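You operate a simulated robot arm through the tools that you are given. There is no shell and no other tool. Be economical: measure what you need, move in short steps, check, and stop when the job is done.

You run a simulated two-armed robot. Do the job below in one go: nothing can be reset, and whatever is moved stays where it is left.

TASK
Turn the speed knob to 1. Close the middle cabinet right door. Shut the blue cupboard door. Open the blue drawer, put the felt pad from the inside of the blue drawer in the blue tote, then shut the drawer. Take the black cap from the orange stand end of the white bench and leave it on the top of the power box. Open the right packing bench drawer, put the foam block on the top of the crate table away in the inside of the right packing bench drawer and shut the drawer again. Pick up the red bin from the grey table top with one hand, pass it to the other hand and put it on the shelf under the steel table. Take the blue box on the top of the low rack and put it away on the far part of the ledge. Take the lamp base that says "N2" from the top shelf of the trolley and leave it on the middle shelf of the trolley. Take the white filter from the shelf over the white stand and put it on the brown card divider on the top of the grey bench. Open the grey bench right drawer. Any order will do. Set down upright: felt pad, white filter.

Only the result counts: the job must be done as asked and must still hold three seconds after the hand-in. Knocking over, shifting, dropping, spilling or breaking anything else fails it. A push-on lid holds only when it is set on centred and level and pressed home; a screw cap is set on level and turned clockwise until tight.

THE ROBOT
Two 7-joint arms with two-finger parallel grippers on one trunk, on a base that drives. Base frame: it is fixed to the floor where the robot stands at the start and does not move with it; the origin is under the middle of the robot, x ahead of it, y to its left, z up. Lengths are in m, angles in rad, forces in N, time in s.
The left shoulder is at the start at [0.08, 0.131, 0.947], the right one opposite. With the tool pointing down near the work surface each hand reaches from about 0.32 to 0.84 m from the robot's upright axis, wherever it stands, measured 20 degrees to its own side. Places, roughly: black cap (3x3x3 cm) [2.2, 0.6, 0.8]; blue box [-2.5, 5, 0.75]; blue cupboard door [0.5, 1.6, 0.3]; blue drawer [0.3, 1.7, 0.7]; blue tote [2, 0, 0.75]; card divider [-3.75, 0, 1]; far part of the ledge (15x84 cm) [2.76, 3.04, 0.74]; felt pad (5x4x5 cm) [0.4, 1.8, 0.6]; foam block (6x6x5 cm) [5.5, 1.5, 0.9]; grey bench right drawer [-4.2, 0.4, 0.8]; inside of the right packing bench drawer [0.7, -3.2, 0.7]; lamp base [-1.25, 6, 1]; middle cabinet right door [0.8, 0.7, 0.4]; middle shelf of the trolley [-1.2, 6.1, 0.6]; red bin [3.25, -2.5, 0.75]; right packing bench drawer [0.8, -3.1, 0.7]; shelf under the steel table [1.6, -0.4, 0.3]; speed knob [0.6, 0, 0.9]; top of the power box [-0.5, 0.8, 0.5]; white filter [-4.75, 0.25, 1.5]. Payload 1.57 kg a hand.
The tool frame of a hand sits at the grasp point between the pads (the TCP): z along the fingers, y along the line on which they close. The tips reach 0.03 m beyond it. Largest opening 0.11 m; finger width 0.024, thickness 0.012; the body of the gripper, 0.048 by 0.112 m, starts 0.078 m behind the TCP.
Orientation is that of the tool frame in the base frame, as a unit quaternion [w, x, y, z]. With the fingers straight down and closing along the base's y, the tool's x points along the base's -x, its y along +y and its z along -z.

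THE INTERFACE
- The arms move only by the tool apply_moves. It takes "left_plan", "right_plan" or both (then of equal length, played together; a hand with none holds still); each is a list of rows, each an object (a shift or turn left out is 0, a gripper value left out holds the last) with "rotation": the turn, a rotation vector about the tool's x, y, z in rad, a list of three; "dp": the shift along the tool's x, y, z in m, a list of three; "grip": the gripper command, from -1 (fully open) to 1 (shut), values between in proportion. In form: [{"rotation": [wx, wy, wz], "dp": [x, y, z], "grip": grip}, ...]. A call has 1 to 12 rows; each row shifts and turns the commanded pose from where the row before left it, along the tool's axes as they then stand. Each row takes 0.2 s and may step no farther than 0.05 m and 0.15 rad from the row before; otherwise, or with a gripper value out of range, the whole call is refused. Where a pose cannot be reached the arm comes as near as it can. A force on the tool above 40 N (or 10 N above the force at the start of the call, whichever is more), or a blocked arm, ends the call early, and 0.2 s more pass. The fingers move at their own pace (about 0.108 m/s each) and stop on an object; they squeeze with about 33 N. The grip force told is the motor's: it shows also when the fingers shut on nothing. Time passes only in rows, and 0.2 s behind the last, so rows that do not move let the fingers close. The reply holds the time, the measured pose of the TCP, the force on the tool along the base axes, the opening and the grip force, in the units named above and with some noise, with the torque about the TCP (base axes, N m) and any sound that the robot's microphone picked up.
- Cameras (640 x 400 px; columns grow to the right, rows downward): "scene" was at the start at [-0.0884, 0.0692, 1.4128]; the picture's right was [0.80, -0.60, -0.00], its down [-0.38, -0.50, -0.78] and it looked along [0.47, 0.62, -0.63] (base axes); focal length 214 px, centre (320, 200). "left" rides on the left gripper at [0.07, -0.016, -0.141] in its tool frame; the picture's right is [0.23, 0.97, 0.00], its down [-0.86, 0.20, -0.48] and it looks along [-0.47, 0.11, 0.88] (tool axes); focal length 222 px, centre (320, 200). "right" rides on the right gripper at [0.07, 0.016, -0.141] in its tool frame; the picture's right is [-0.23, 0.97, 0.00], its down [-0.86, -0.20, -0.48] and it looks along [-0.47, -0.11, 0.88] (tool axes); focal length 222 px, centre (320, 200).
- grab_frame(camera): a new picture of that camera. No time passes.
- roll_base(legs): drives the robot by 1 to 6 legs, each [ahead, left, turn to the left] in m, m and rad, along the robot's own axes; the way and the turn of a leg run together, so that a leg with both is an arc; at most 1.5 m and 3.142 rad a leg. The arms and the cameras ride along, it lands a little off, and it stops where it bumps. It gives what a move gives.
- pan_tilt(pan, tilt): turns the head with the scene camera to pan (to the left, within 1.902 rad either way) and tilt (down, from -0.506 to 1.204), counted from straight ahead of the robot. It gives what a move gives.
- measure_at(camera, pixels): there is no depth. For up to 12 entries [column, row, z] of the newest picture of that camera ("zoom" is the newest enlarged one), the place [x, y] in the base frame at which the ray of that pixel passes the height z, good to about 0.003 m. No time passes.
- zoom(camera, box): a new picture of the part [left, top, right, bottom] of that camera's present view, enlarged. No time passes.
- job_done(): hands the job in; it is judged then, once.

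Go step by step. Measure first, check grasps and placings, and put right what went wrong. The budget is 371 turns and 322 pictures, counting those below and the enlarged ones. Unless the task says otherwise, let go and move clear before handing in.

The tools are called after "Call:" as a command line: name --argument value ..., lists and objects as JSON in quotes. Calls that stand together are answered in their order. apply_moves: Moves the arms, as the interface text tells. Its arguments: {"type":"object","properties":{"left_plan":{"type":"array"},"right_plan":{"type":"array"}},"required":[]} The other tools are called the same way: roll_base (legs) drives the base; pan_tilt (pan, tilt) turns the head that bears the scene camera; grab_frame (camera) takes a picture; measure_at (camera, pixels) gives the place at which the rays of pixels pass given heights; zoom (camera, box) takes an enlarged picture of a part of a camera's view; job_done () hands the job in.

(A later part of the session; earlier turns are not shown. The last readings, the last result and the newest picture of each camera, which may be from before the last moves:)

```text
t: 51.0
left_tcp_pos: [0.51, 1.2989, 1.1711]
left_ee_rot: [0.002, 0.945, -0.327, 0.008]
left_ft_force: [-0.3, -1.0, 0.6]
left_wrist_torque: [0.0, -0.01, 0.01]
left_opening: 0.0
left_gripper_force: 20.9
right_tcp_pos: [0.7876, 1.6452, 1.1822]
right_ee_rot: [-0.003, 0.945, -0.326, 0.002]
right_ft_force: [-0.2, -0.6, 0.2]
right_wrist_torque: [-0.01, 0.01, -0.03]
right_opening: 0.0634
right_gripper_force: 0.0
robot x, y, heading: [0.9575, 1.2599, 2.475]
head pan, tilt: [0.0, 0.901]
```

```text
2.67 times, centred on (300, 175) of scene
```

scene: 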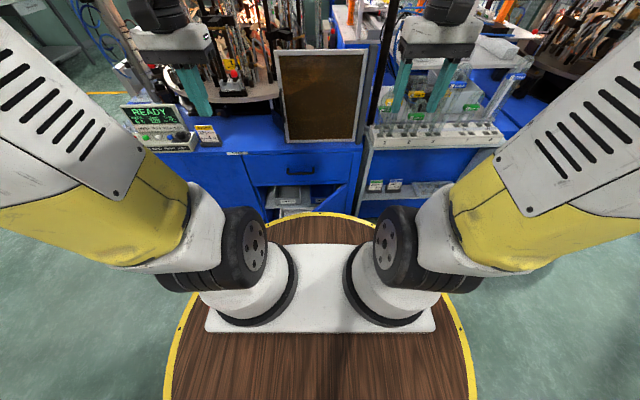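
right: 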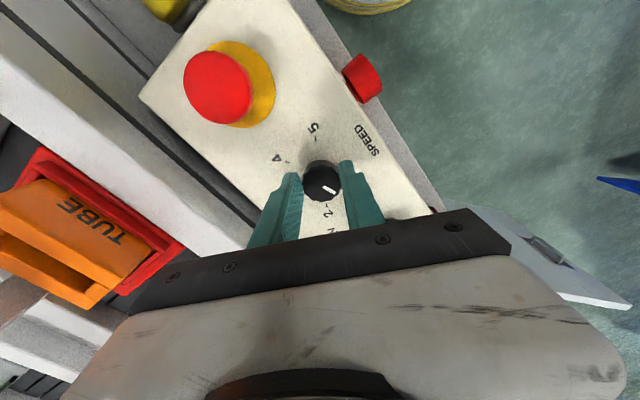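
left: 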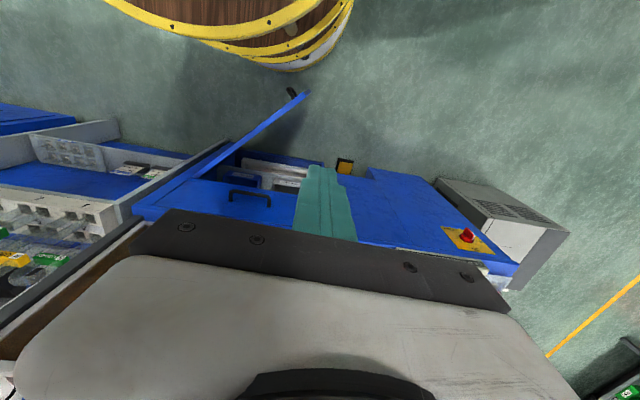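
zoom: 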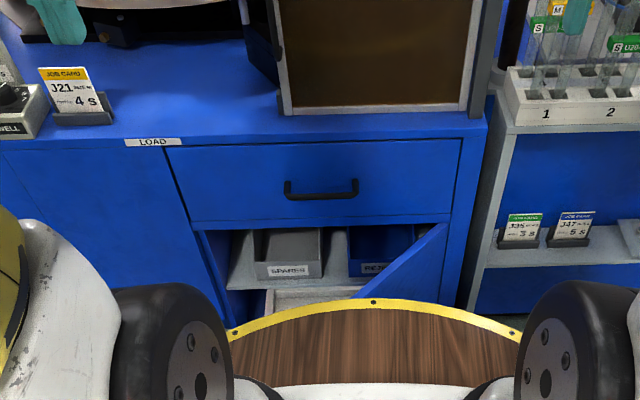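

Call:
measure_at --camera "left" --pixels '[[194, 177.5, 0.55], [194, 177.5, 0.6], [306, 92.5, 0.55], [306, 92.5, 0.6], [231, 191, 0.65], [231, 191, 0.75], [270, 197, 0.65], [270, 197, 0.75], [291, 91, 0.4], [300, 250, 0.9]]'

Call:
measure_at --camera "scene" --pixels '[[347.6, 184.4, 0.5], [347.6, 184.4, 0.55], [347.6, 184.4, 0.6], [287.6, 171.2, 0.65], [287.6, 171.2, 0.75], [313.9, 170.1, 0.65], [313.9, 170.1, 0.75], [242, 154.5, 0.8], [353, 152, 0.8], [252, 182, 0.6], [348.7, 181, 0.6]]'

```text
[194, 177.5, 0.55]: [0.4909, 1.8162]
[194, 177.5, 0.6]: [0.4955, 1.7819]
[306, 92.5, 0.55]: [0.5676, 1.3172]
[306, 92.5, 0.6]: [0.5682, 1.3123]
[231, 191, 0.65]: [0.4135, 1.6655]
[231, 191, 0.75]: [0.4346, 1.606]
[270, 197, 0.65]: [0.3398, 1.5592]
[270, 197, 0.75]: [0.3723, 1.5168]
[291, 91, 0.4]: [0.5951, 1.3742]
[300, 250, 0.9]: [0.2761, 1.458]
```

```text
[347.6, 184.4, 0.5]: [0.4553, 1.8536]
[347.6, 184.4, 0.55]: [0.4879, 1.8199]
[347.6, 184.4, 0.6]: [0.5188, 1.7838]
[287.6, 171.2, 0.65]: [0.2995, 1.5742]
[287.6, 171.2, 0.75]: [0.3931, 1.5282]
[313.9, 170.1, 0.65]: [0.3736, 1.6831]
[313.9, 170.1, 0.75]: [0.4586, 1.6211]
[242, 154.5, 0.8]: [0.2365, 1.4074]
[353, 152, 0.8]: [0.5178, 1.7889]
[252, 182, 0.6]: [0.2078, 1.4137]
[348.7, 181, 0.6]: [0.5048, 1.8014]
```

Door: hinge (0.492, 1.815), end (0.568, 1.317), top z 0.55. The drawer handle bar is near (0.394, 1.586, 0.714). I'll shift right 0.15 m and lower the closed left hand outside the door.

Call:
roll_base --legs '[[0, -0.15, 0]]'

Call:
apply_moves --left_plan '[{"dp": [0, 0, 0.05]}, {"dp": [0, 0, 0.05]}, {"dp": [0, 0, 0.05]}, {"dp": [0, 0, 0.05]}, {"dp": [0, 0, 0.05]}, {"dp": [0, 0, 0.05]}, {"dp": [0, 0, 0.05]}, {"dp": [0, 0, 0.05]}, {"dp": [0, 0, 0.05]}, {"dp": [0, 0, 0.05]}, {"dp": [0, 0, 0.05]}]'

Call:
grab_frame --camera "left"

```text
t: 52.3
left_tcp_pos: [0.6011, 1.416, 1.1703]
left_ee_rot: [0.002, 0.944, -0.329, 0.008]
left_ft_force: [0.7, 0.4, -0.6]
left_wrist_torque: [0.01, -0.04, 0.0]
left_opening: 0.0
left_gripper_force: 21.5
right_tcp_pos: [0.8805, 1.7625, 1.1827]
right_ee_rot: [-0.004, 0.945, -0.328, 0.002]
right_ft_force: [-0.1, 0.0, -0.1]
right_wrist_torque: [0.02, -0.02, 0.02]
right_opening: 0.0633
right_gripper_force: 0.0
robot x, y, heading: [1.0505, 1.3811, 2.47]
head pan, tilt: [0.0, 0.901]
```

```text
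t: 54.7
left_tcp_pos: [0.6112, 1.4122, 0.62]
left_ee_rot: [0.002, 0.945, -0.328, 0.008]
left_ft_force: [0.0, 0.5, -0.2]
left_wrist_torque: [-0.02, -0.03, 0.0]
left_opening: 0.0
left_gripper_force: 21.7
right_tcp_pos: [0.8813, 1.7607, 1.1825]
right_ee_rot: [-0.003, 0.945, -0.327, 0.002]
right_ft_force: [0.8, 0.8, -0.4]
right_wrist_torque: [-0.01, 0.04, 0.03]
right_opening: 0.0631
right_gripper_force: 0.0
robot x, y, heading: [1.0494, 1.3806, 2.473]
head pan, tilt: [0.0, 0.901]
```

```text
290 pictures are left
```

left: 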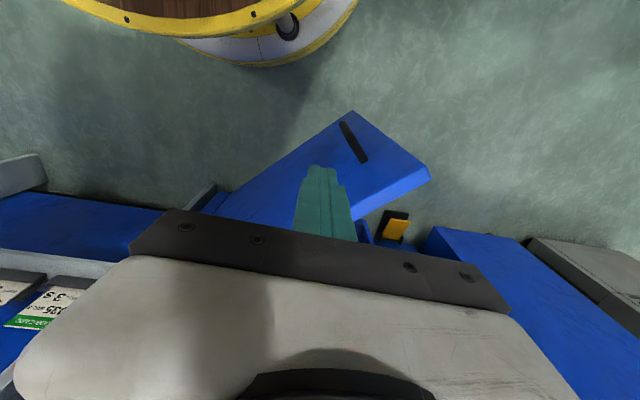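

Call:
apply_moves --left_plan '[{"dp": [0, 0, 0.02], "rotation": [0, -0.1, 0]}, {"dp": [0.003, 0, 0.02], "rotation": [0, -0.1, 0]}, {"dp": [0.005, 0, 0.02], "rotation": [0, -0.1, 0]}, {"dp": [0.008, 0, 0.02], "rotation": [0, -0.1, 0]}, {"dp": [-0.0276, 0.003, 0.0117]}, {"dp": [-0.0276, 0.006, 0.0117]}, {"dp": [-0.0276, 0.008, 0.0117]}, {"dp": [-0.0276, 0.01, 0.0117]}, {"dp": [-0.0276, 0.01, 0.0117]}, {"dp": [-0.0276, 0.01, 0.0117]}, {"dp": [-0.0276, 0.012, 0.0117]}]'

Call:
grab_frame --camera "left"

```text
t: 57.1
left_tcp_pos: [0.4141, 1.4936, 0.5362]
left_ee_rot: [-0.063, 0.927, -0.322, -0.179]
left_ft_force: [0.2, 1.0, -0.5]
left_wrist_torque: [0.03, 0.0, -0.02]
left_opening: 0.0002
left_gripper_force: 21.4
right_tcp_pos: [0.8813, 1.7625, 1.1816]
right_ee_rot: [-0.003, 0.945, -0.327, 0.003]
right_ft_force: [0.0, -0.6, 0.3]
right_wrist_torque: [0.02, 0.04, 0.0]
right_opening: 0.0634
right_gripper_force: 0.2
robot x, y, heading: [1.0465, 1.3763, 2.47]
head pan, tilt: [0.0, 0.901]
```

```text
289 pictures are left
```

left: 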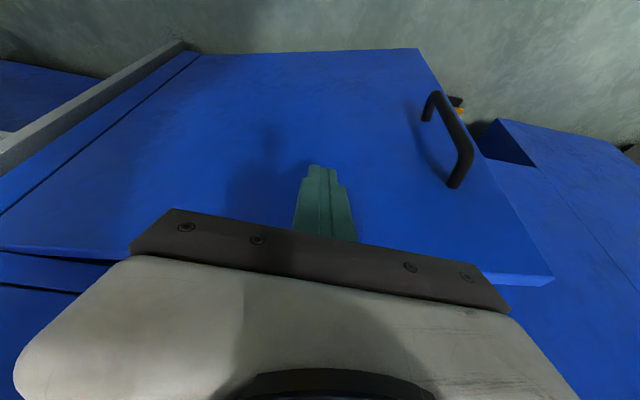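

The door follows. I'll keep pushing gently until it meets the frame.

Call:
apply_moves --left_plan '[{"dp": [-0.0276, 0.01, 0.0117]}, {"dp": [-0.0276, 0.01, 0.0117]}, {"dp": [-0.0138, 0.004, 0.0058]}, {"dp": [-0.0092, 0.002, 0.0039]}, {"dp": [-0.0092, 0.002, 0.0039]}, {"dp": [-0.0092, 0.002, 0.0039]}]'

Call:
grab_frame --camera "left"

```text
t: 58.5
left_tcp_pos: [0.3234, 1.5278, 0.5268]
left_ee_rot: [-0.062, 0.93, -0.322, -0.167]
left_ft_force: [1.3, -1.1, -0.8]
left_wrist_torque: [-0.04, -0.03, 0.04]
left_opening: 0.0002
left_gripper_force: 21.7
right_tcp_pos: [0.8811, 1.7616, 1.182]
right_ee_rot: [-0.003, 0.945, -0.327, 0.001]
right_ft_force: [0.2, 0.7, 0.2]
right_wrist_torque: [-0.01, -0.01, 0.02]
right_opening: 0.0635
right_gripper_force: 0.0
robot x, y, heading: [1.0447, 1.3822, 2.474]
head pan, tilt: [0.0, 0.901]
stopped in row 6 (left hand): the force on the tool passed its limit at 69 N (the readings are from after the stop); the commanded pose is now the measured one
```

```text
288 pictures are left
```

left: 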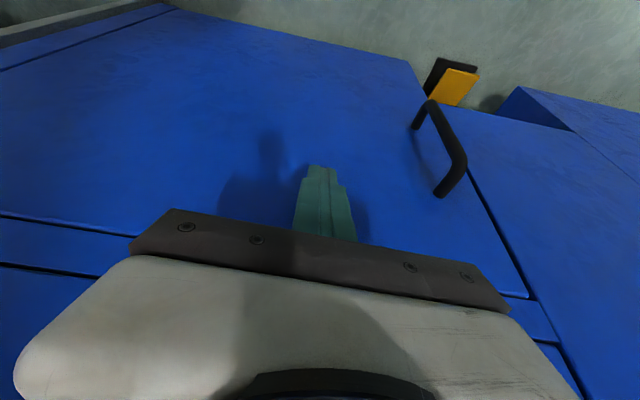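

The cupboard door is flush (face offset consistent). I'll retract, raise, and rotate the left hand so the fingers close along the drawer's pull direction.

Call:
apply_moves --left_plan '[{"dp": [0.0276, 0, -0.0117]}, {"dp": [0.038, 0, -0.016]}, {"dp": [0.038, 0, -0.016]}, {"dp": [0.035, 0, -0.016]}, {"dp": [0, 0, -0.045], "rotation": [0, 0.09, 0]}, {"dp": [0, 0, -0.045], "rotation": [0, 0.09, 0]}, {"dp": [0, 0, -0.045], "rotation": [0, 0.09, 0]}, {"dp": [0, 0, -0.045], "rotation": [0, 0.09, 0]}, {"dp": [0, 0, -0.045]}, {"dp": [0, 0, -0.045]}, {"dp": [0, 0, -0.045]}, {"dp": [0, 0, -0.045], "grip": 0}]'

Call:
grab_frame --camera "left"

```text
t: 61.1
left_tcp_pos: [0.4709, 1.4081, 0.8924]
left_ee_rot: [-0.004, 0.944, -0.329, 0.001]
left_ft_force: [0.0, -0.3, -0.7]
left_wrist_torque: [0.03, -0.05, 0.01]
left_opening: 0.0552
left_gripper_force: 0.1
right_tcp_pos: [0.881, 1.7604, 1.1818]
right_ee_rot: [-0.003, 0.945, -0.328, 0.003]
right_ft_force: [-0.6, 0.7, -0.8]
right_wrist_torque: [-0.04, 0.0, 0.01]
right_opening: 0.0632
right_gripper_force: 0.0
robot x, y, heading: [1.0502, 1.3775, 2.476]
head pan, tilt: [0.0, 0.901]
```

```text
287 pictures are left
```

left: 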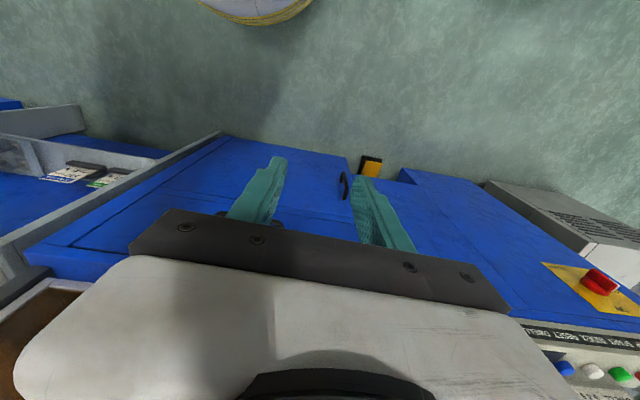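

I'll rotate the left tool 90° about its axis so it closes along the drawer's pull direction.

Call:
apply_moves --left_plan '[{"dp": [0, 0, -0.01], "rotation": [0, 0, 0.14]}, {"dp": [0, 0, -0.01], "rotation": [0, 0, 0.14]}, {"dp": [0, 0, -0.01], "rotation": [0, 0, 0.14]}, {"rotation": [0, 0, 0.14]}, {"rotation": [0, 0, 0.14]}, {"rotation": [0, 0, 0.14]}, {"rotation": [0, 0, 0.14]}, {"rotation": [0, 0, 0.14]}, {"rotation": [0, 0, 0.14]}, {"rotation": [0, 0, 0.14]}, {"rotation": [0, 0, 0.14]}]'

Call:
grab_frame --camera "left"

Call:
zoom --camera "scene" --box '[180, 100, 420, 250]'

```text
t: 63.5
left_tcp_pos: [0.4721, 1.4074, 0.92]
left_ee_rot: [0.002, -0.449, 0.894, 0.003]
left_ft_force: [0.9, 0.9, -0.5]
left_wrist_torque: [-0.02, 0.01, 0.03]
left_opening: 0.0552
left_gripper_force: 0.0
right_tcp_pos: [0.8797, 1.7614, 1.1819]
right_ee_rot: [-0.003, 0.945, -0.327, 0.002]
right_ft_force: [0.0, 0.4, 0.1]
right_wrist_torque: [-0.01, 0.02, 0.01]
right_opening: 0.0633
right_gripper_force: 0.0
robot x, y, heading: [1.048, 1.3811, 2.476]
head pan, tilt: [0.0, 0.901]
```

```text
286 pictures are left
```

left: 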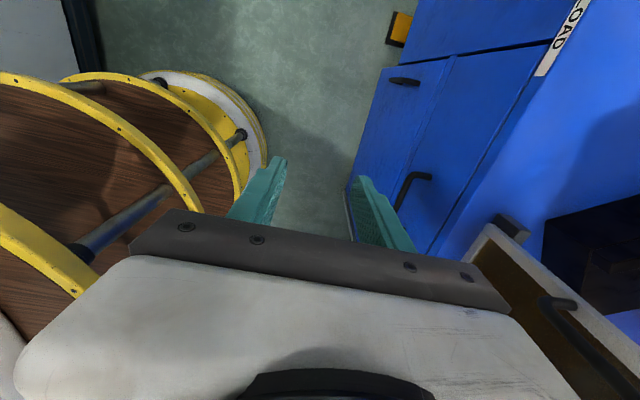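

```text
2.67 times, centred on (300, 175) of scene
```

zoom: 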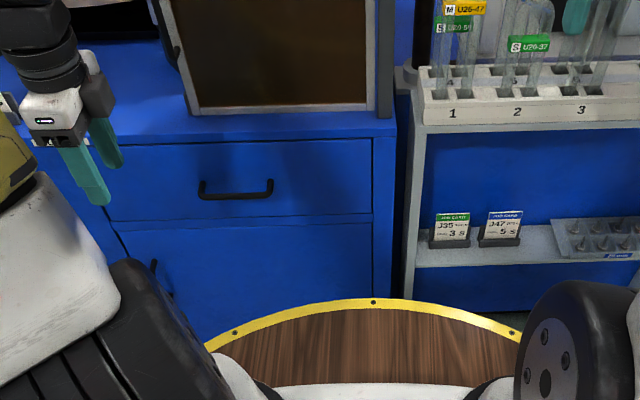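

Call:
measure_at --camera "left" --pixels '[[412, 174, 0.68], [412, 174, 0.72], [412, 174, 0.76], [429, 177, 0.72], [447, 250, 0.7], [447, 250, 0.75]]'

Call:
measure_at --camera "zoom" --pixels '[[203, 195, 0.68], [203, 195, 0.72], [203, 195, 0.76], [270, 194, 0.72], [105, 146, 0.8], [371, 140, 0.8], [371, 140, 0.75], [371, 213, 0.6], [394, 118, 0.85]]'

```text
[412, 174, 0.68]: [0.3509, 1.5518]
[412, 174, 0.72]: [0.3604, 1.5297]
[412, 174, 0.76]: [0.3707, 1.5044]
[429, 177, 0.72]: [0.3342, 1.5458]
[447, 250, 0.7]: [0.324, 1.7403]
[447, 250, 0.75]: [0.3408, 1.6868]
```

```text
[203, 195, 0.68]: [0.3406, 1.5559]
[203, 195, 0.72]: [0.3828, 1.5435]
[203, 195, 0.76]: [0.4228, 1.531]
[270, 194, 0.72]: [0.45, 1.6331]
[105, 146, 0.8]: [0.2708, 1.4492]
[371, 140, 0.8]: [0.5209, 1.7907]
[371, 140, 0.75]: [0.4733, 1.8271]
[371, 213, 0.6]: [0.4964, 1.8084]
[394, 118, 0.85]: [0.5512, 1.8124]
```

The bar centre is about (0.392, 1.593, 0.70). I'll move above it, narrow the opening, and tilt the tool forward 0.4.

Call:
apply_moves --left_plan '[{"dp": [-0.0255, 0.031, 0.025], "grip": 0.4}, {"dp": [-0.0255, 0.031, 0.025]}, {"dp": [-0.0255, 0.031, 0.025]}, {"dp": [-0.0255, 0.031, 0.025]}, {"rotation": [-0.1, 0, 0]}, {"rotation": [-0.1, 0, 0]}, {"rotation": [-0.1, 0, 0]}, {"rotation": [-0.1, 0, 0]}]'

Call:
grab_frame --camera "left"

Call:
zoom --camera "scene" --box '[180, 100, 340, 200]'

```text
t: 65.3
left_tcp_pos: [0.4338, 1.5634, 0.8198]
left_ee_rot: [-0.087, -0.441, 0.875, 0.181]
left_ft_force: [0.0, -0.7, 0.1]
left_wrist_torque: [0.04, -0.01, 0.0]
left_opening: 0.033
left_gripper_force: 0.0
right_tcp_pos: [0.8797, 1.7611, 1.1812]
right_ee_rot: [-0.003, 0.945, -0.327, 0.002]
right_ft_force: [0.5, -0.3, 0.4]
right_wrist_torque: [-0.02, -0.02, -0.02]
right_opening: 0.0633
right_gripper_force: 0.0
robot x, y, heading: [1.0498, 1.379, 2.474]
head pan, tilt: [0.0, 0.901]
```

```text
284 pictures are left
```

left: 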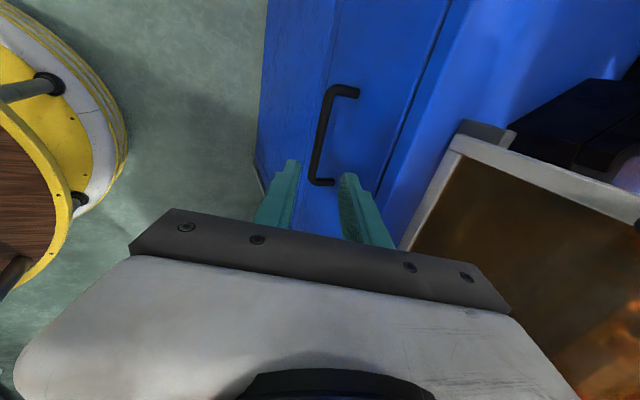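

```text
4.00 times, centred on (260, 150) of scene
```

zoom: 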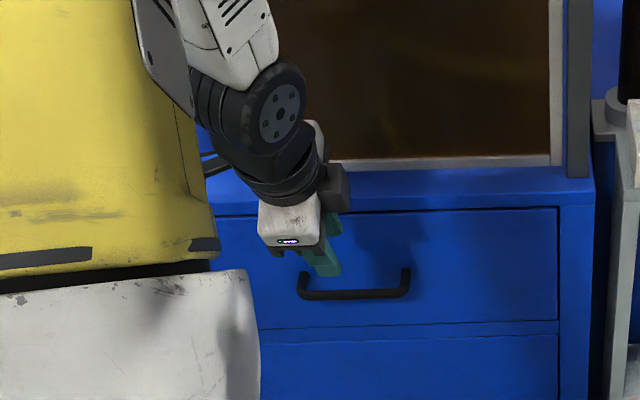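

The tool axis (around pixel 320,148) lines up with the bar. I'll advance 0.12 m along the tool axis and close.

Call:
apply_moves --left_plan '[{"dp": [0, 0, 0.04]}, {"dp": [0, 0, 0.04]}, {"dp": [0, 0, 0.03]}, {"dp": [0, 0, 0.01]}]'

Call:
grab_frame --camera "left"

```text
t: 66.3
left_tcp_pos: [0.3954, 1.5914, 0.7093]
left_ee_rot: [-0.086, -0.441, 0.875, 0.179]
left_ft_force: [0.2, 0.2, -0.1]
left_wrist_torque: [-0.02, 0.0, 0.01]
left_opening: 0.0329
left_gripper_force: 0.1
right_tcp_pos: [0.8811, 1.7614, 1.1813]
right_ee_rot: [-0.003, 0.945, -0.327, 0.002]
right_ft_force: [0.4, 0.2, -0.1]
right_wrist_torque: [0.02, 0.05, 0.01]
right_opening: 0.0636
right_gripper_force: 0.1
robot x, y, heading: [1.0473, 1.3818, 2.471]
head pan, tilt: [0.0, 0.901]
```

```text
282 pictures are left
```

left: 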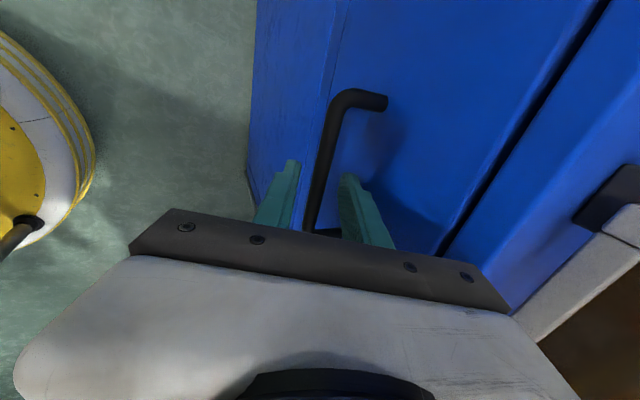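

The bar is between the fingers. I'll close and pull the drawer out about 0.2 m.

Call:
apply_moves --left_plan '[{"grip": 1}, {"grip": 1}, {"dp": [0, -0.0276, -0.0117]}, {"dp": [0, -0.0276, -0.0117]}, {"dp": [0, -0.0276, -0.0117]}, {"dp": [0, -0.0276, -0.0117]}, {"dp": [0, -0.0276, -0.0117]}, {"dp": [0, -0.0276, -0.0117]}, {"dp": [0, -0.0276, -0.0117]}]'

Call:
grab_frame --camera "left"

Call:
grab_frame --camera "scene"

```text
t: 68.3
left_tcp_pos: [0.5651, 1.4696, 0.7091]
left_ee_rot: [-0.086, -0.44, 0.875, 0.182]
left_ft_force: [14.2, 21.0, -1.4]
left_wrist_torque: [0.37, -0.38, 0.56]
left_opening: 0.0124
left_gripper_force: 29.7
right_tcp_pos: [0.8808, 1.7614, 1.1816]
right_ee_rot: [-0.003, 0.945, -0.326, 0.002]
right_ft_force: [0.7, 0.0, 0.1]
right_wrist_torque: [-0.03, 0.0, 0.0]
right_opening: 0.0631
right_gripper_force: 0.0
robot x, y, heading: [1.0497, 1.3799, 2.473]
head pan, tilt: [0.0, 0.901]
```

```text
281 pictures are left
```

left: 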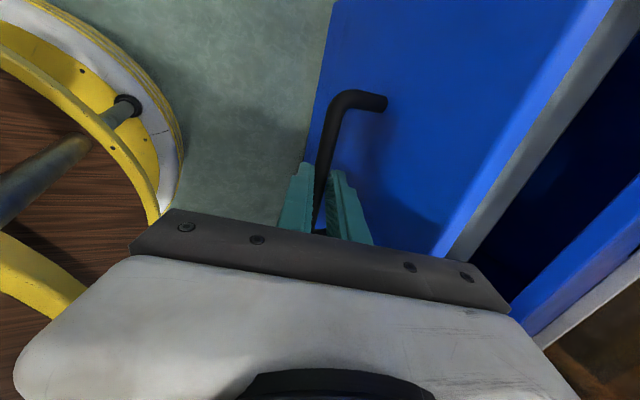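

```text
280 pictures are left
```

scene: 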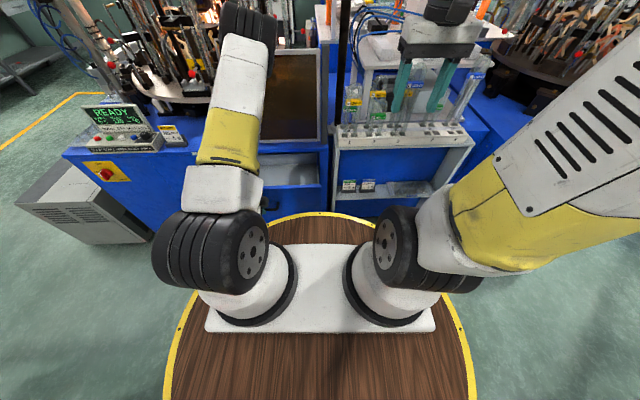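

The drawer is out by 0.21 m. I'll release the handle, back off along the tool axis, and look inside.

Call:
apply_moves --left_plan '[{"grip": 0.4}, {"grip": 0.4}, {"dp": [0, 0, -0.04]}, {"dp": [0, 0, -0.04]}, {"dp": [0, 0, -0.04]}, {"rotation": [0.1, 0, 0], "dp": [0, 0, -0.045]}, {"rotation": [0.1, 0, 0], "dp": [0, 0, -0.045]}, {"rotation": [0.1, 0, 0], "dp": [0, 0, -0.045]}, {"rotation": [0.1, 0, 0], "dp": [0, 0, -0.045]}, {"dp": [0, 0.04, 0]}, {"dp": [0, 0.04, 0]}, {"dp": [0, 0.04, 0]}]'

Call:
grab_frame --camera "left"

Call:
zoom --camera "scene" --box '[180, 100, 420, 250]'

```text
t: 70.9
left_tcp_pos: [0.4917, 1.5011, 0.9726]
left_ee_rot: [0.003, -0.45, 0.893, 0.003]
left_ft_force: [0.5, -0.5, -0.3]
left_wrist_torque: [0.03, 0.05, 0.0]
left_opening: 0.033
left_gripper_force: 0.0
left hand out of reach, approached as far as the arm can: row 3, 4, 5
right_tcp_pos: [0.8814, 1.7619, 1.1819]
right_ee_rot: [-0.004, 0.945, -0.327, 0.001]
right_ft_force: [-0.2, -0.2, 0.3]
right_wrist_torque: [0.01, 0.02, 0.0]
right_opening: 0.0635
right_gripper_force: 0.1
robot x, y, heading: [1.0517, 1.38, 2.479]
head pan, tilt: [0.0, 0.901]
```

```text
279 pictures are left
```

left: 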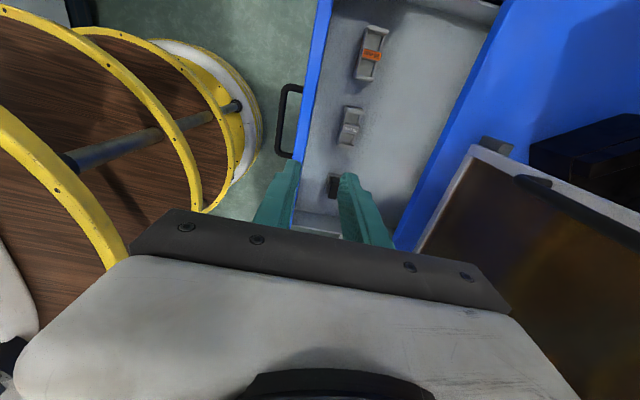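

```text
2.67 times, centred on (300, 175) of scene
```

zoom: 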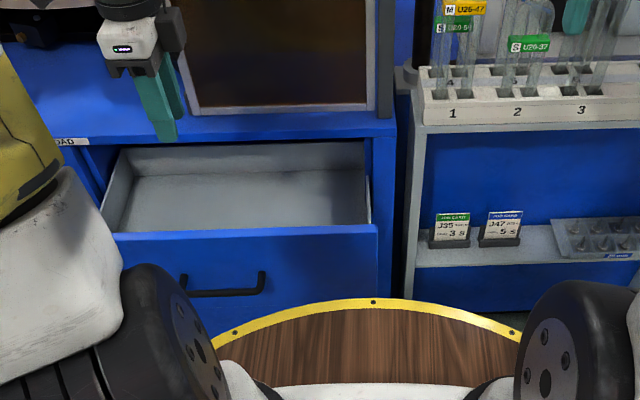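

Call:
zoom --camera "left" --box '[280, 10, 440, 210]'

```text
2.00 times, centred on (360, 110) of left
```

zoom: 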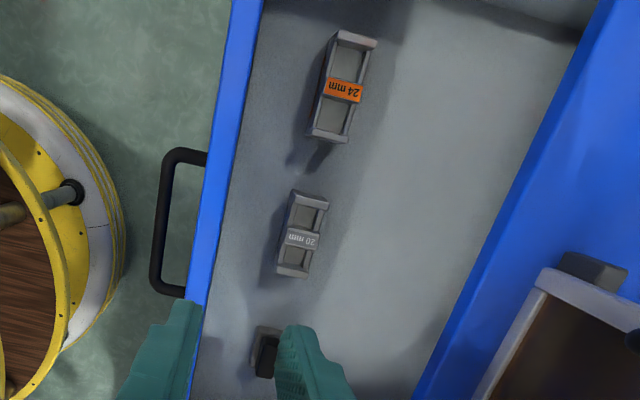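

Two labelled gauges are in the drawer, plus a third item partly hidden near (265,350). I'll move the hand to see it.

Call:
apply_moves --left_plan '[{"dp": [-0.04, 0, -0.01]}, {"dp": [-0.04, 0, -0.01]}, {"dp": [-0.04, 0, -0.01], "grip": -0.5}, {"dp": [-0.03, 0, 0]}]'

Call:
zoom --camera "left" --box '[200, 10, 440, 210]'

```text
t: 71.9
left_tcp_pos: [0.5782, 1.6212, 1.0068]
left_ee_rot: [0.003, -0.449, 0.893, 0.002]
left_ft_force: [-0.7, 0.6, 0.1]
left_wrist_torque: [0.04, -0.03, 0.03]
left_opening: 0.0827
left_gripper_force: 0.0
right_tcp_pos: [0.8793, 1.761, 1.1829]
right_ee_rot: [-0.003, 0.945, -0.327, 0.002]
right_ft_force: [0.5, -0.7, -1.2]
right_wrist_torque: [0.0, -0.01, -0.01]
right_opening: 0.0631
right_gripper_force: 0.2
robot x, y, heading: [1.0496, 1.3797, 2.474]
head pan, tilt: [0.0, 0.901]
```

```text
2.00 times, centred on (320, 110) of left
```

zoom: 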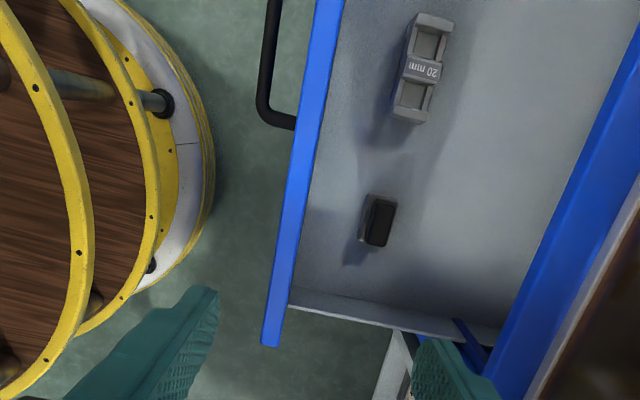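

Call:
measure_at --camera "left" --pixels '[[350, 120, 0.62], [350, 120, 0.66], [350, 120, 0.7], [314, 124, 0.78], [314, 100, 0.78], [367, 38, 0.66], [300, 180, 0.78]]'

Call:
apply_moves --left_plan '[{"dp": [0.02, -0.01, 0.035]}, {"dp": [0.02, -0.01, 0.035]}]'

Call:
zoom --camera "left" --box '[240, 70, 400, 200]'

```text
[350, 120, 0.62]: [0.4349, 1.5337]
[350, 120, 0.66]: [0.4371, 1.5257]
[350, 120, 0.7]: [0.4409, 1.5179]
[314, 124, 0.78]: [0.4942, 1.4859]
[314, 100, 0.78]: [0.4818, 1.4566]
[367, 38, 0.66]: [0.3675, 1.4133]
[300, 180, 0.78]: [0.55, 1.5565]
```

```text
t: 72.5
left_tcp_pos: [0.5719, 1.578, 0.936]
left_ee_rot: [0.003, -0.449, 0.893, 0.003]
left_ft_force: [0.0, -0.6, -0.3]
left_wrist_torque: [0.0, 0.05, -0.02]
left_opening: 0.0824
left_gripper_force: 0.0
right_tcp_pos: [0.8797, 1.762, 1.1814]
right_ee_rot: [-0.003, 0.945, -0.327, 0.002]
right_ft_force: [0.0, 0.6, -1.0]
right_wrist_torque: [-0.01, 0.03, 0.02]
right_opening: 0.0634
right_gripper_force: 0.2
robot x, y, heading: [1.048, 1.3813, 2.472]
head pan, tilt: [0.0, 0.901]
```

```text
3.08 times, centred on (320, 135) of left
```

zoom: 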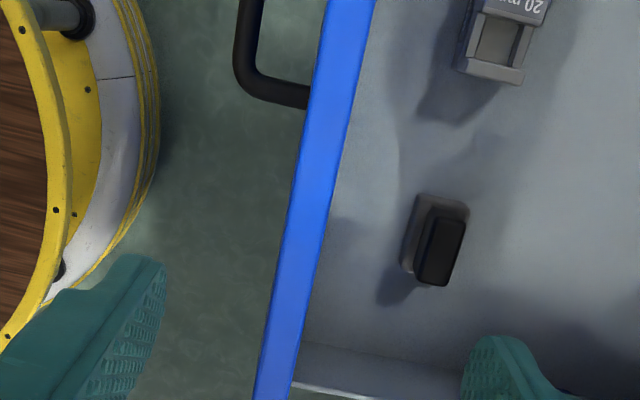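

Call:
measure_at --camera "left" --pixels '[[358.9, 151.8, 0.62], [358.9, 151.8, 0.66], [358.9, 151.8, 0.7]]'

Call:
measure_at --camera "zoom" --pixels '[[418, 195, 0.64], [468, 207, 0.64], [403, 264, 0.64], [440, 286, 0.66], [345, 120, 0.78], [300, 350, 0.78], [420, 280, 0.66], [468, 220, 0.66], [300, 95, 0.7], [245, 20, 0.7]]'

```text
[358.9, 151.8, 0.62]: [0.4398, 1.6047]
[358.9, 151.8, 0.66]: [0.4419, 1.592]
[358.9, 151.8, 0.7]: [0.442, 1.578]
```

```text
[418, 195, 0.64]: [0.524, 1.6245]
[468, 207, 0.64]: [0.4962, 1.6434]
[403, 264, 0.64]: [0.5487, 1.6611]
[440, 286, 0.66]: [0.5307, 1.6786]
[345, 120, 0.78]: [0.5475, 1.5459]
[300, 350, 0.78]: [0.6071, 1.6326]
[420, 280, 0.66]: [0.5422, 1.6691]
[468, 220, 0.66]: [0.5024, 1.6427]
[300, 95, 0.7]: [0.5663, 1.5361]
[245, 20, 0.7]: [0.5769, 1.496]
```

The zoomed picture puts the pad (grey base, black grip on top) near (0.521, 1.653). I'll move above it and re-measure for height.

Call:
apply_moves --left_plan '[{"dp": [-0.01, 0.03, 0], "grip": -0.1}, {"dp": [-0.01, 0.03, 0]}, {"dp": [-0.01, 0.026, 0]}]'

Call:
zoom --camera "left" --box '[240, 80, 400, 210]'

```text
t: 73.3
left_tcp_pos: [0.5194, 1.6518, 0.9391]
left_ee_rot: [0.002, -0.45, 0.893, 0.002]
left_ft_force: [0.6, -1.6, 0.6]
left_wrist_torque: [-0.02, 0.02, -0.01]
left_opening: 0.0605
left_gripper_force: 0.1
right_tcp_pos: [0.8803, 1.7608, 1.1811]
right_ee_rot: [-0.003, 0.945, -0.327, 0.003]
right_ft_force: [-0.3, 0.2, -0.3]
right_wrist_torque: [0.01, 0.03, -0.05]
right_opening: 0.0631
right_gripper_force: 0.0
robot x, y, heading: [1.0519, 1.3785, 2.478]
head pan, tilt: [0.0, 0.901]
```

```text
3.08 times, centred on (320, 145) of left
```

zoom: 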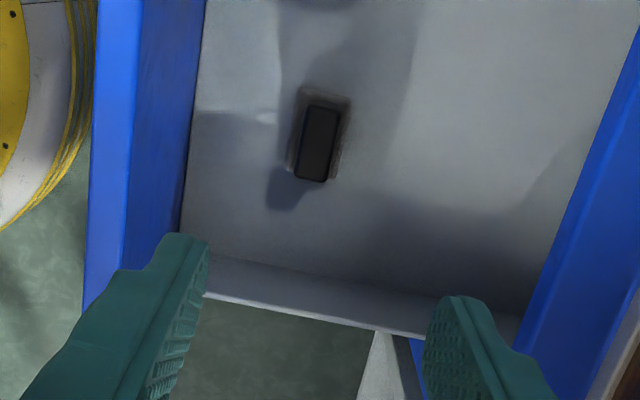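

Call:
measure_at --camera "zoom" --pixels '[[318, 143, 0.6], [318, 143, 0.64], [318, 143, 0.68], [297, 92, 0.62], [352, 98, 0.62], [290, 168, 0.62], [343, 150, 0.62], [200, 270, 0.6]]'

```text
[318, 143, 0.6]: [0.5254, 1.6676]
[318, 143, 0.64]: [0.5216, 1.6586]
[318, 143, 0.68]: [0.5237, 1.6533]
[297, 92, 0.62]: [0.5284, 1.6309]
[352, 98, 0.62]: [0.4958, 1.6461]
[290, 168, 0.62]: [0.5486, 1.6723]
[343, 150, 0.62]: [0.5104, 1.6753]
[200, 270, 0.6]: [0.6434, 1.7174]
```

The pad centre is about (0.522, 1.657) with top at about z 0.66. I'll descend so the tips stop just above the drawer floor, then close.

Call:
apply_moves --left_plan '[{"dp": [-0.005, 0, 0.05]}, {"dp": [0, 0, 0.05]}, {"dp": [0, 0, 0.05]}, {"dp": [0, 0, 0.05]}, {"dp": [0, 0, 0.05]}, {"dp": [0, 0, 0.02]}]'

Call:
grab_frame --camera "left"

```text
refused: row 1 steps farther than a row can; nothing moved
```

```text
273 pictures are left
```

left: 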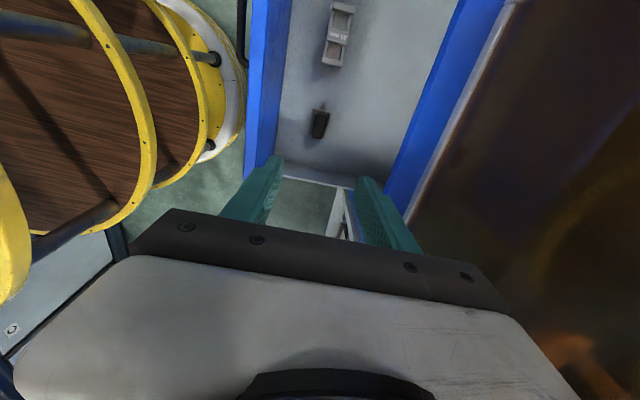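

Call:
apply_moves --left_plan '[{"dp": [-0.005, 0, 0.045]}, {"dp": [0, 0, 0.05]}, {"dp": [0, 0, 0.05]}, {"dp": [0, 0, 0.05]}, {"dp": [0, 0, 0.05]}, {"dp": [0, 0, 0.025]}]'

Call:
grab_frame --camera "left"

```text
t: 74.7
left_tcp_pos: [0.5228, 1.6597, 0.6667]
left_ee_rot: [0.003, -0.45, 0.893, 0.003]
left_ft_force: [0.0, -0.1, 0.6]
left_wrist_torque: [-0.01, 0.02, -0.01]
left_opening: 0.0607
left_gripper_force: 0.1
right_tcp_pos: [0.8795, 1.7614, 1.1818]
right_ee_rot: [-0.003, 0.945, -0.327, 0.002]
right_ft_force: [-0.3, 0.5, 0.4]
right_wrist_torque: [0.03, -0.03, -0.02]
right_opening: 0.0633
right_gripper_force: 0.0
robot x, y, heading: [1.0497, 1.3844, 2.476]
head pan, tilt: [0.0, 0.901]
```

```text
272 pictures are left
```

left: 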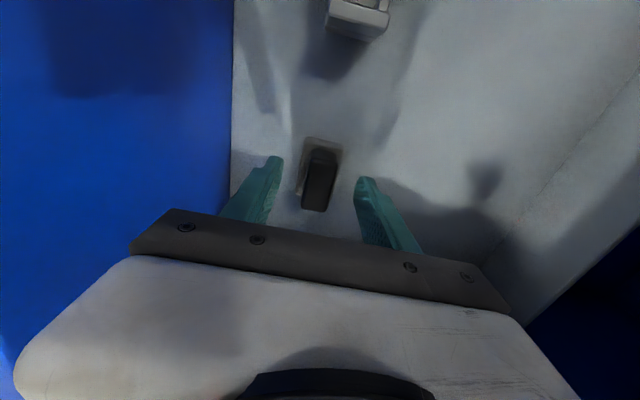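

The black grip sits centred between the fingers with the base just below the tips. I'll close on the grip.

Call:
apply_moves --left_plan '[{"grip": 1}, {"grip": 1}, {"grip": 1}]'

Call:
apply_moves --left_plan '[{"dp": [0, 0, -0.03]}, {"dp": [0, 0, -0.04]}]'

Call:
grab_frame --camera "left"

```text
t: 75.5
left_tcp_pos: [0.5237, 1.6601, 0.6669]
left_ee_rot: [0.003, -0.45, 0.893, 0.002]
left_ft_force: [-0.1, 0.0, 0.2]
left_wrist_torque: [0.03, -0.01, -0.01]
left_opening: 0.0209
left_gripper_force: 33.2
right_tcp_pos: [0.8806, 1.7618, 1.1813]
right_ee_rot: [-0.003, 0.945, -0.326, 0.002]
right_ft_force: [-0.1, 0.4, 0.2]
right_wrist_torque: [0.02, 0.01, -0.01]
right_opening: 0.0634
right_gripper_force: 0.0
robot x, y, heading: [1.0536, 1.38, 2.475]
head pan, tilt: [0.0, 0.901]
```

```text
t: 76.1
left_tcp_pos: [0.5228, 1.6583, 0.7363]
left_ee_rot: [0.002, -0.45, 0.893, 0.001]
left_ft_force: [-0.6, 0.1, 0.4]
left_wrist_torque: [-0.02, -0.02, 0.02]
left_opening: 0.0212
left_gripper_force: 32.9
right_tcp_pos: [0.8803, 1.761, 1.1832]
right_ee_rot: [-0.003, 0.945, -0.328, 0.002]
right_ft_force: [-1.9, -0.1, -0.1]
right_wrist_torque: [-0.03, -0.01, 0.03]
right_opening: 0.0638
right_gripper_force: 0.0
robot x, y, heading: [1.0468, 1.3784, 2.476]
head pan, tilt: [0.0, 0.901]
```

```text
271 pictures are left
```

left: 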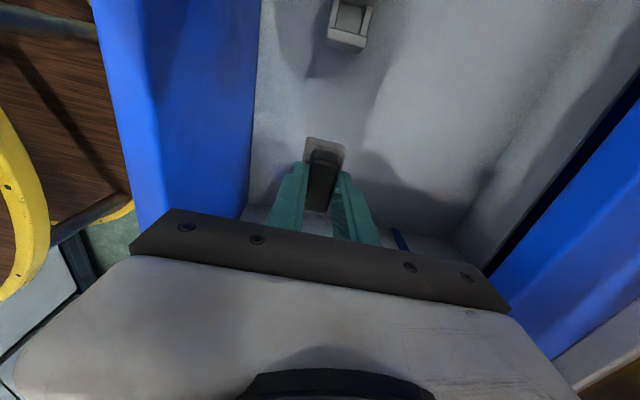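

The pad is lifted. I'll raise it clear and pull it back, then shift the base left so the right hand can push the drawer shut.

Call:
apply_moves --left_plan '[{"dp": [0, 0, -0.05]}, {"dp": [0, 0, -0.05]}, {"dp": [0, 0, -0.05]}, {"dp": [0, 0, -0.05]}, {"dp": [0, 0, -0.05]}, {"dp": [0, 0, -0.05]}, {"dp": [0, 0, -0.05]}, {"dp": [0, -0.045, -0.02]}, {"dp": [0, -0.045, -0.02]}, {"dp": [0, -0.045, -0.02]}, {"dp": [0.03, -0.03, 0]}, {"dp": [0.03, -0.03, 0]}]'

Call:
roll_base --legs '[[0, 0.28, 0]]'

Call:
grab_frame --camera "right"

Call:
grab_frame --camera "scene"

```text
t: 78.7
left_tcp_pos: [0.6424, 1.491, 1.1471]
left_ee_rot: [0.003, -0.449, 0.893, 0.002]
left_ft_force: [-0.5, 0.7, -1.0]
left_wrist_torque: [-0.04, -0.03, 0.0]
left_opening: 0.0211
left_gripper_force: 32.9
right_tcp_pos: [0.8808, 1.7615, 1.1832]
right_ee_rot: [-0.003, 0.945, -0.328, 0.002]
right_ft_force: [0.2, 1.5, -0.1]
right_wrist_torque: [-0.01, 0.01, 0.01]
right_opening: 0.0633
right_gripper_force: 0.2
robot x, y, heading: [1.0506, 1.3812, 2.472]
head pan, tilt: [0.0, 0.901]
```

```text
t: 80.7
left_tcp_pos: [0.4674, 1.2676, 1.1472]
left_ee_rot: [0.002, -0.452, 0.892, 0.002]
left_ft_force: [0.4, 1.7, -0.5]
left_wrist_torque: [0.0, 0.0, -0.04]
left_opening: 0.0211
left_gripper_force: 32.7
right_tcp_pos: [0.7043, 1.536, 1.1826]
right_ee_rot: [-0.003, 0.946, -0.325, 0.002]
right_ft_force: [-0.3, -0.1, -0.9]
right_wrist_torque: [0.01, 0.01, 0.0]
right_opening: 0.0633
right_gripper_force: 0.0
robot x, y, heading: [0.8733, 1.156, 2.482]
head pan, tilt: [0.0, 0.901]
```

```text
270 pictures are left
```

right: 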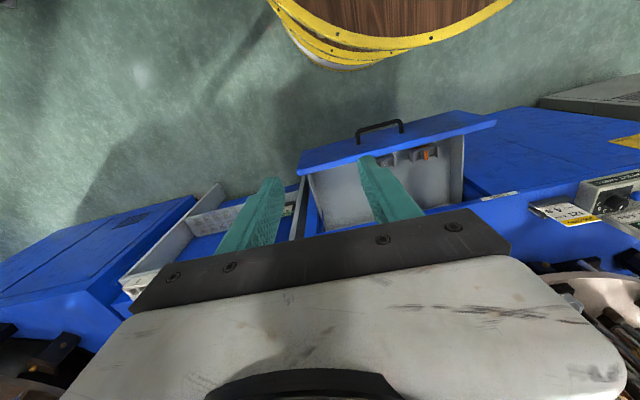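

```text
269 pictures are left
```

scene: 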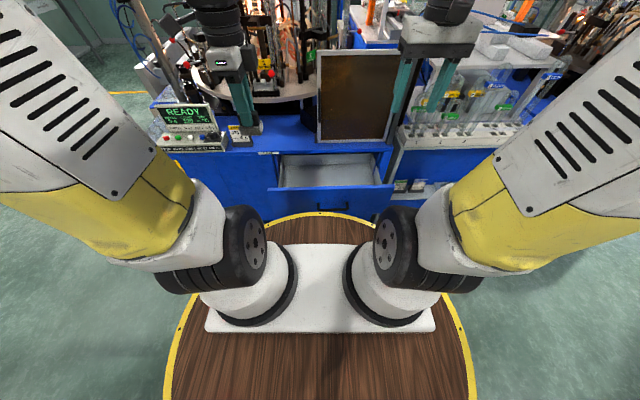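

The right hand is in line with the drawer's right part, clear of the handle. I'll lower it closed and tilted, then push the drawer shut.

Call:
apply_moves --right_plan '[{"dp": [0, 0, 0.05], "grip": 1}, {"dp": [0, 0, 0.05]}, {"dp": [0, 0, 0.05]}, {"dp": [0, 0, 0.05]}, {"dp": [0, 0, 0.05]}, {"dp": [0, 0, 0.05]}, {"dp": [0, 0, 0.05]}, {"dp": [0, 0, 0.05], "rotation": [0, -0.1, 0]}, {"dp": [0.003, 0, 0.02], "rotation": [0, -0.1, 0]}, {"dp": [0.005, 0, 0.02], "rotation": [0, -0.1, 0]}, {"dp": [0.005, 0, 0.02], "rotation": [0, -0.1, 0]}]'

Call:
grab_frame --camera "right"

```text
t: 83.1
left_tcp_pos: [0.4666, 1.2662, 1.146]
left_ee_rot: [0.002, -0.452, 0.892, 0.003]
left_ft_force: [0.2, -1.1, -0.9]
left_wrist_torque: [-0.01, 0.03, 0.0]
left_opening: 0.0209
left_gripper_force: 33.5
right_tcp_pos: [0.6799, 1.569, 0.7051]
right_ee_rot: [-0.068, 0.927, -0.318, -0.186]
right_ft_force: [-0.2, 0.1, 0.9]
right_wrist_torque: [0.0, 0.02, -0.01]
right_opening: 0.0
right_gripper_force: 21.3
right hand out of reach, approached as far as the arm can: row 8, 9, 10, 11
robot x, y, heading: [0.8774, 1.1513, 2.478]
head pan, tilt: [0.0, 0.901]
```

```text
268 pictures are left
```

right: 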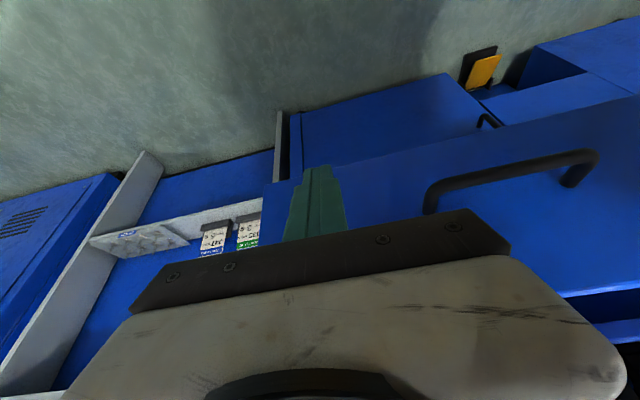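

Call:
apply_moves --right_plan '[{"dp": [-0.0276, 0, 0.0117]}, {"dp": [-0.0276, 0, 0.0117]}, {"dp": [-0.0276, 0, 0.0117]}, {"dp": [-0.0276, 0, 0.0117]}, {"dp": [-0.0276, 0, 0.0117]}, {"dp": [-0.0276, 0, 0.0117]}, {"dp": [-0.0276, 0, 0.0117]}, {"dp": [-0.0276, 0, 0.0117]}, {"dp": [-0.0092, 0, 0.0039]}, {"dp": [-0.0092, 0, 0.0039]}, {"dp": [-0.0092, 0, 0.0039]}, {"dp": [-0.0092, 0, 0.0039]}]'

Call:
grab_frame --camera "right"

```text
t: 85.6
left_tcp_pos: [0.4675, 1.2665, 1.1463]
left_ee_rot: [0.003, -0.451, 0.892, 0.002]
left_ft_force: [0.4, -0.9, 0.0]
left_wrist_torque: [0.0, 0.0, -0.05]
left_opening: 0.0209
left_gripper_force: 33.1
right_tcp_pos: [0.472, 1.7335, 0.6977]
right_ee_rot: [-0.065, 0.929, -0.319, -0.175]
right_ft_force: [2.0, -3.8, -2.0]
right_wrist_torque: [-0.06, -0.11, 0.02]
right_opening: 0.0001
right_gripper_force: 21.1
robot x, y, heading: [0.8744, 1.1598, 2.476]
head pan, tilt: [0.0, 0.901]
stopped in row 12 (right hand): the force on the tool passed its limit at 64 N (the readings are from after the stop); the commanded pose is now the measured one
```

```text
267 pictures are left
```

right: 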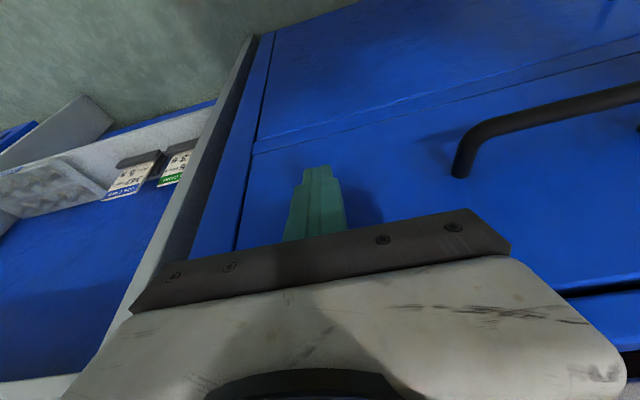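

The drawer is shut again. I'll retract the right hand and raise it.

Call:
apply_moves --right_plan '[{"dp": [0.0276, 0, -0.0117]}, {"dp": [0.042, 0, -0.017]}, {"dp": [0.042, 0, -0.017]}, {"dp": [0.042, 0, -0.017]}, {"dp": [0.042, 0, -0.017]}, {"dp": [0.02, 0, -0.045], "rotation": [0, 0.1, 0]}, {"dp": [0.01, 0, -0.045], "rotation": [0, 0.1, 0]}, {"dp": [0, 0, -0.05], "rotation": [0, 0.1, 0]}, {"dp": [0, 0, -0.05], "rotation": [0, 0.1, 0]}, {"dp": [0, 0, -0.05]}, {"dp": [0, 0, -0.05]}, {"dp": [0, 0, -0.05]}]'

Call:
grab_frame --camera "scene"

```text
t: 88.2
left_tcp_pos: [0.4664, 1.2691, 1.1467]
left_ee_rot: [0.003, -0.45, 0.893, 0.002]
left_ft_force: [-1.0, 1.1, -1.1]
left_wrist_torque: [-0.02, -0.01, 0.01]
left_opening: 0.0207
left_gripper_force: 33.3
right_tcp_pos: [0.6906, 1.562, 1.0259]
right_ee_rot: [0.0, 0.945, -0.327, 0.014]
right_ft_force: [-0.2, 0.5, -0.4]
right_wrist_torque: [-0.04, -0.07, 0.01]
right_opening: 0.0
right_gripper_force: 21.1
robot x, y, heading: [0.8747, 1.1575, 2.476]
head pan, tilt: [0.0, 0.901]
```

```text
266 pictures are left
```

scene: 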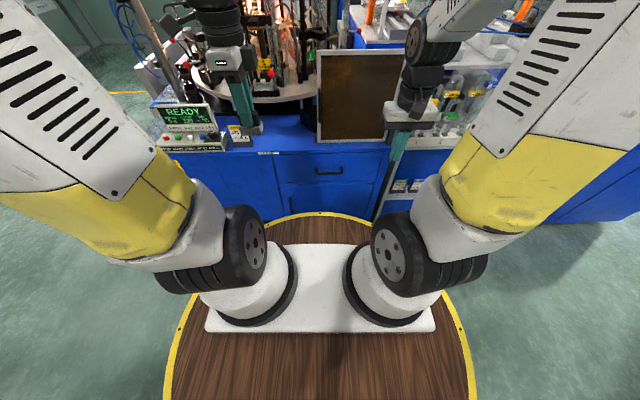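

Drawer and door are both closed. I'll drive back out of the aisle, turn, and survey the near end of the conveyor and beyond.

Call:
roll_base --legs '[[0, 1.5, 0], [0, 0.25, 0], [0, 0, 2.9]]'

Call:
pan_tilt --pan 0.0 --tilt 0.4

Call:
grab_frame --camera "scene"

Call:
pan_tilt --pan -1.1 --tilt 0.3

Call:
grab_frame --camera "scene"

```text
t: 103.8
left_tcp_pos: [0.2101, -0.4037, 1.1479]
left_ee_rot: [0.003, 0.934, 0.358, -0.003]
left_ft_force: [-1.1, 0.8, -0.6]
left_wrist_torque: [0.03, 0.0, 0.01]
left_opening: 0.021
left_gripper_force: 33.1
right_tcp_pos: [-0.0642, -0.6479, 1.0237]
right_ee_rot: [-0.012, 0.421, 0.907, 0.001]
right_ft_force: [0.4, -1.2, 0.3]
right_wrist_torque: [0.01, -0.01, 0.01]
right_opening: 0.0
right_gripper_force: 21.9
robot x, y, heading: [-0.1645, -0.2155, -0.866]
head pan, tilt: [0.0, 0.901]
```

```text
t: 104.7
left_tcp_pos: [0.2119, -0.4059, 1.1467]
left_ee_rot: [0.002, 0.933, 0.359, -0.004]
left_ft_force: [0.0, -0.1, -1.0]
left_wrist_torque: [-0.01, 0.0, 0.02]
left_opening: 0.021
left_gripper_force: 33.0
right_tcp_pos: [-0.0653, -0.648, 1.0255]
right_ee_rot: [-0.011, 0.421, 0.907, 0.002]
right_ft_force: [-0.1, 0.0, -0.2]
right_wrist_torque: [-0.03, 0.0, -0.01]
right_opening: 0.0
right_gripper_force: 20.9
robot x, y, heading: [-0.1605, -0.215, -0.867]
head pan, tilt: [0.0, 0.4]
```

```text
265 pictures are left
```

scene: 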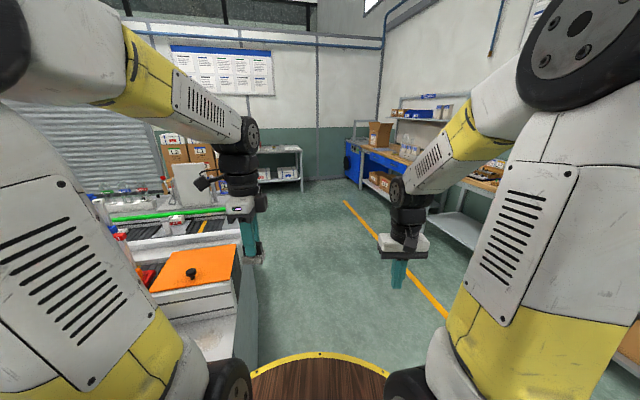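

```text
t: 106.0
left_tcp_pos: [0.2105, -0.4038, 1.1466]
left_ee_rot: [0.003, 0.934, 0.358, -0.003]
left_ft_force: [0.8, 1.1, -0.6]
left_wrist_torque: [0.0, 0.02, 0.01]
left_opening: 0.0209
left_gripper_force: 33.0
right_tcp_pos: [-0.0648, -0.6476, 1.025]
right_ee_rot: [-0.011, 0.42, 0.908, 0.001]
right_ft_force: [0.0, -0.1, 0.6]
right_wrist_torque: [-0.01, -0.03, -0.02]
right_opening: 0.0001
right_gripper_force: 21.1
robot x, y, heading: [-0.1629, -0.2141, -0.87]
head pan, tilt: [-1.1, 0.3]
```

```text
264 pictures are left
```

scene: 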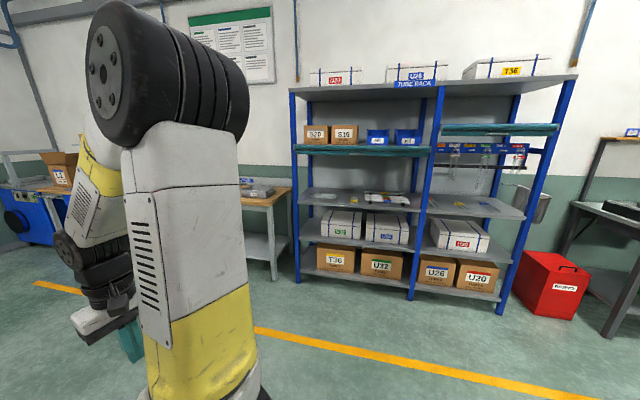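

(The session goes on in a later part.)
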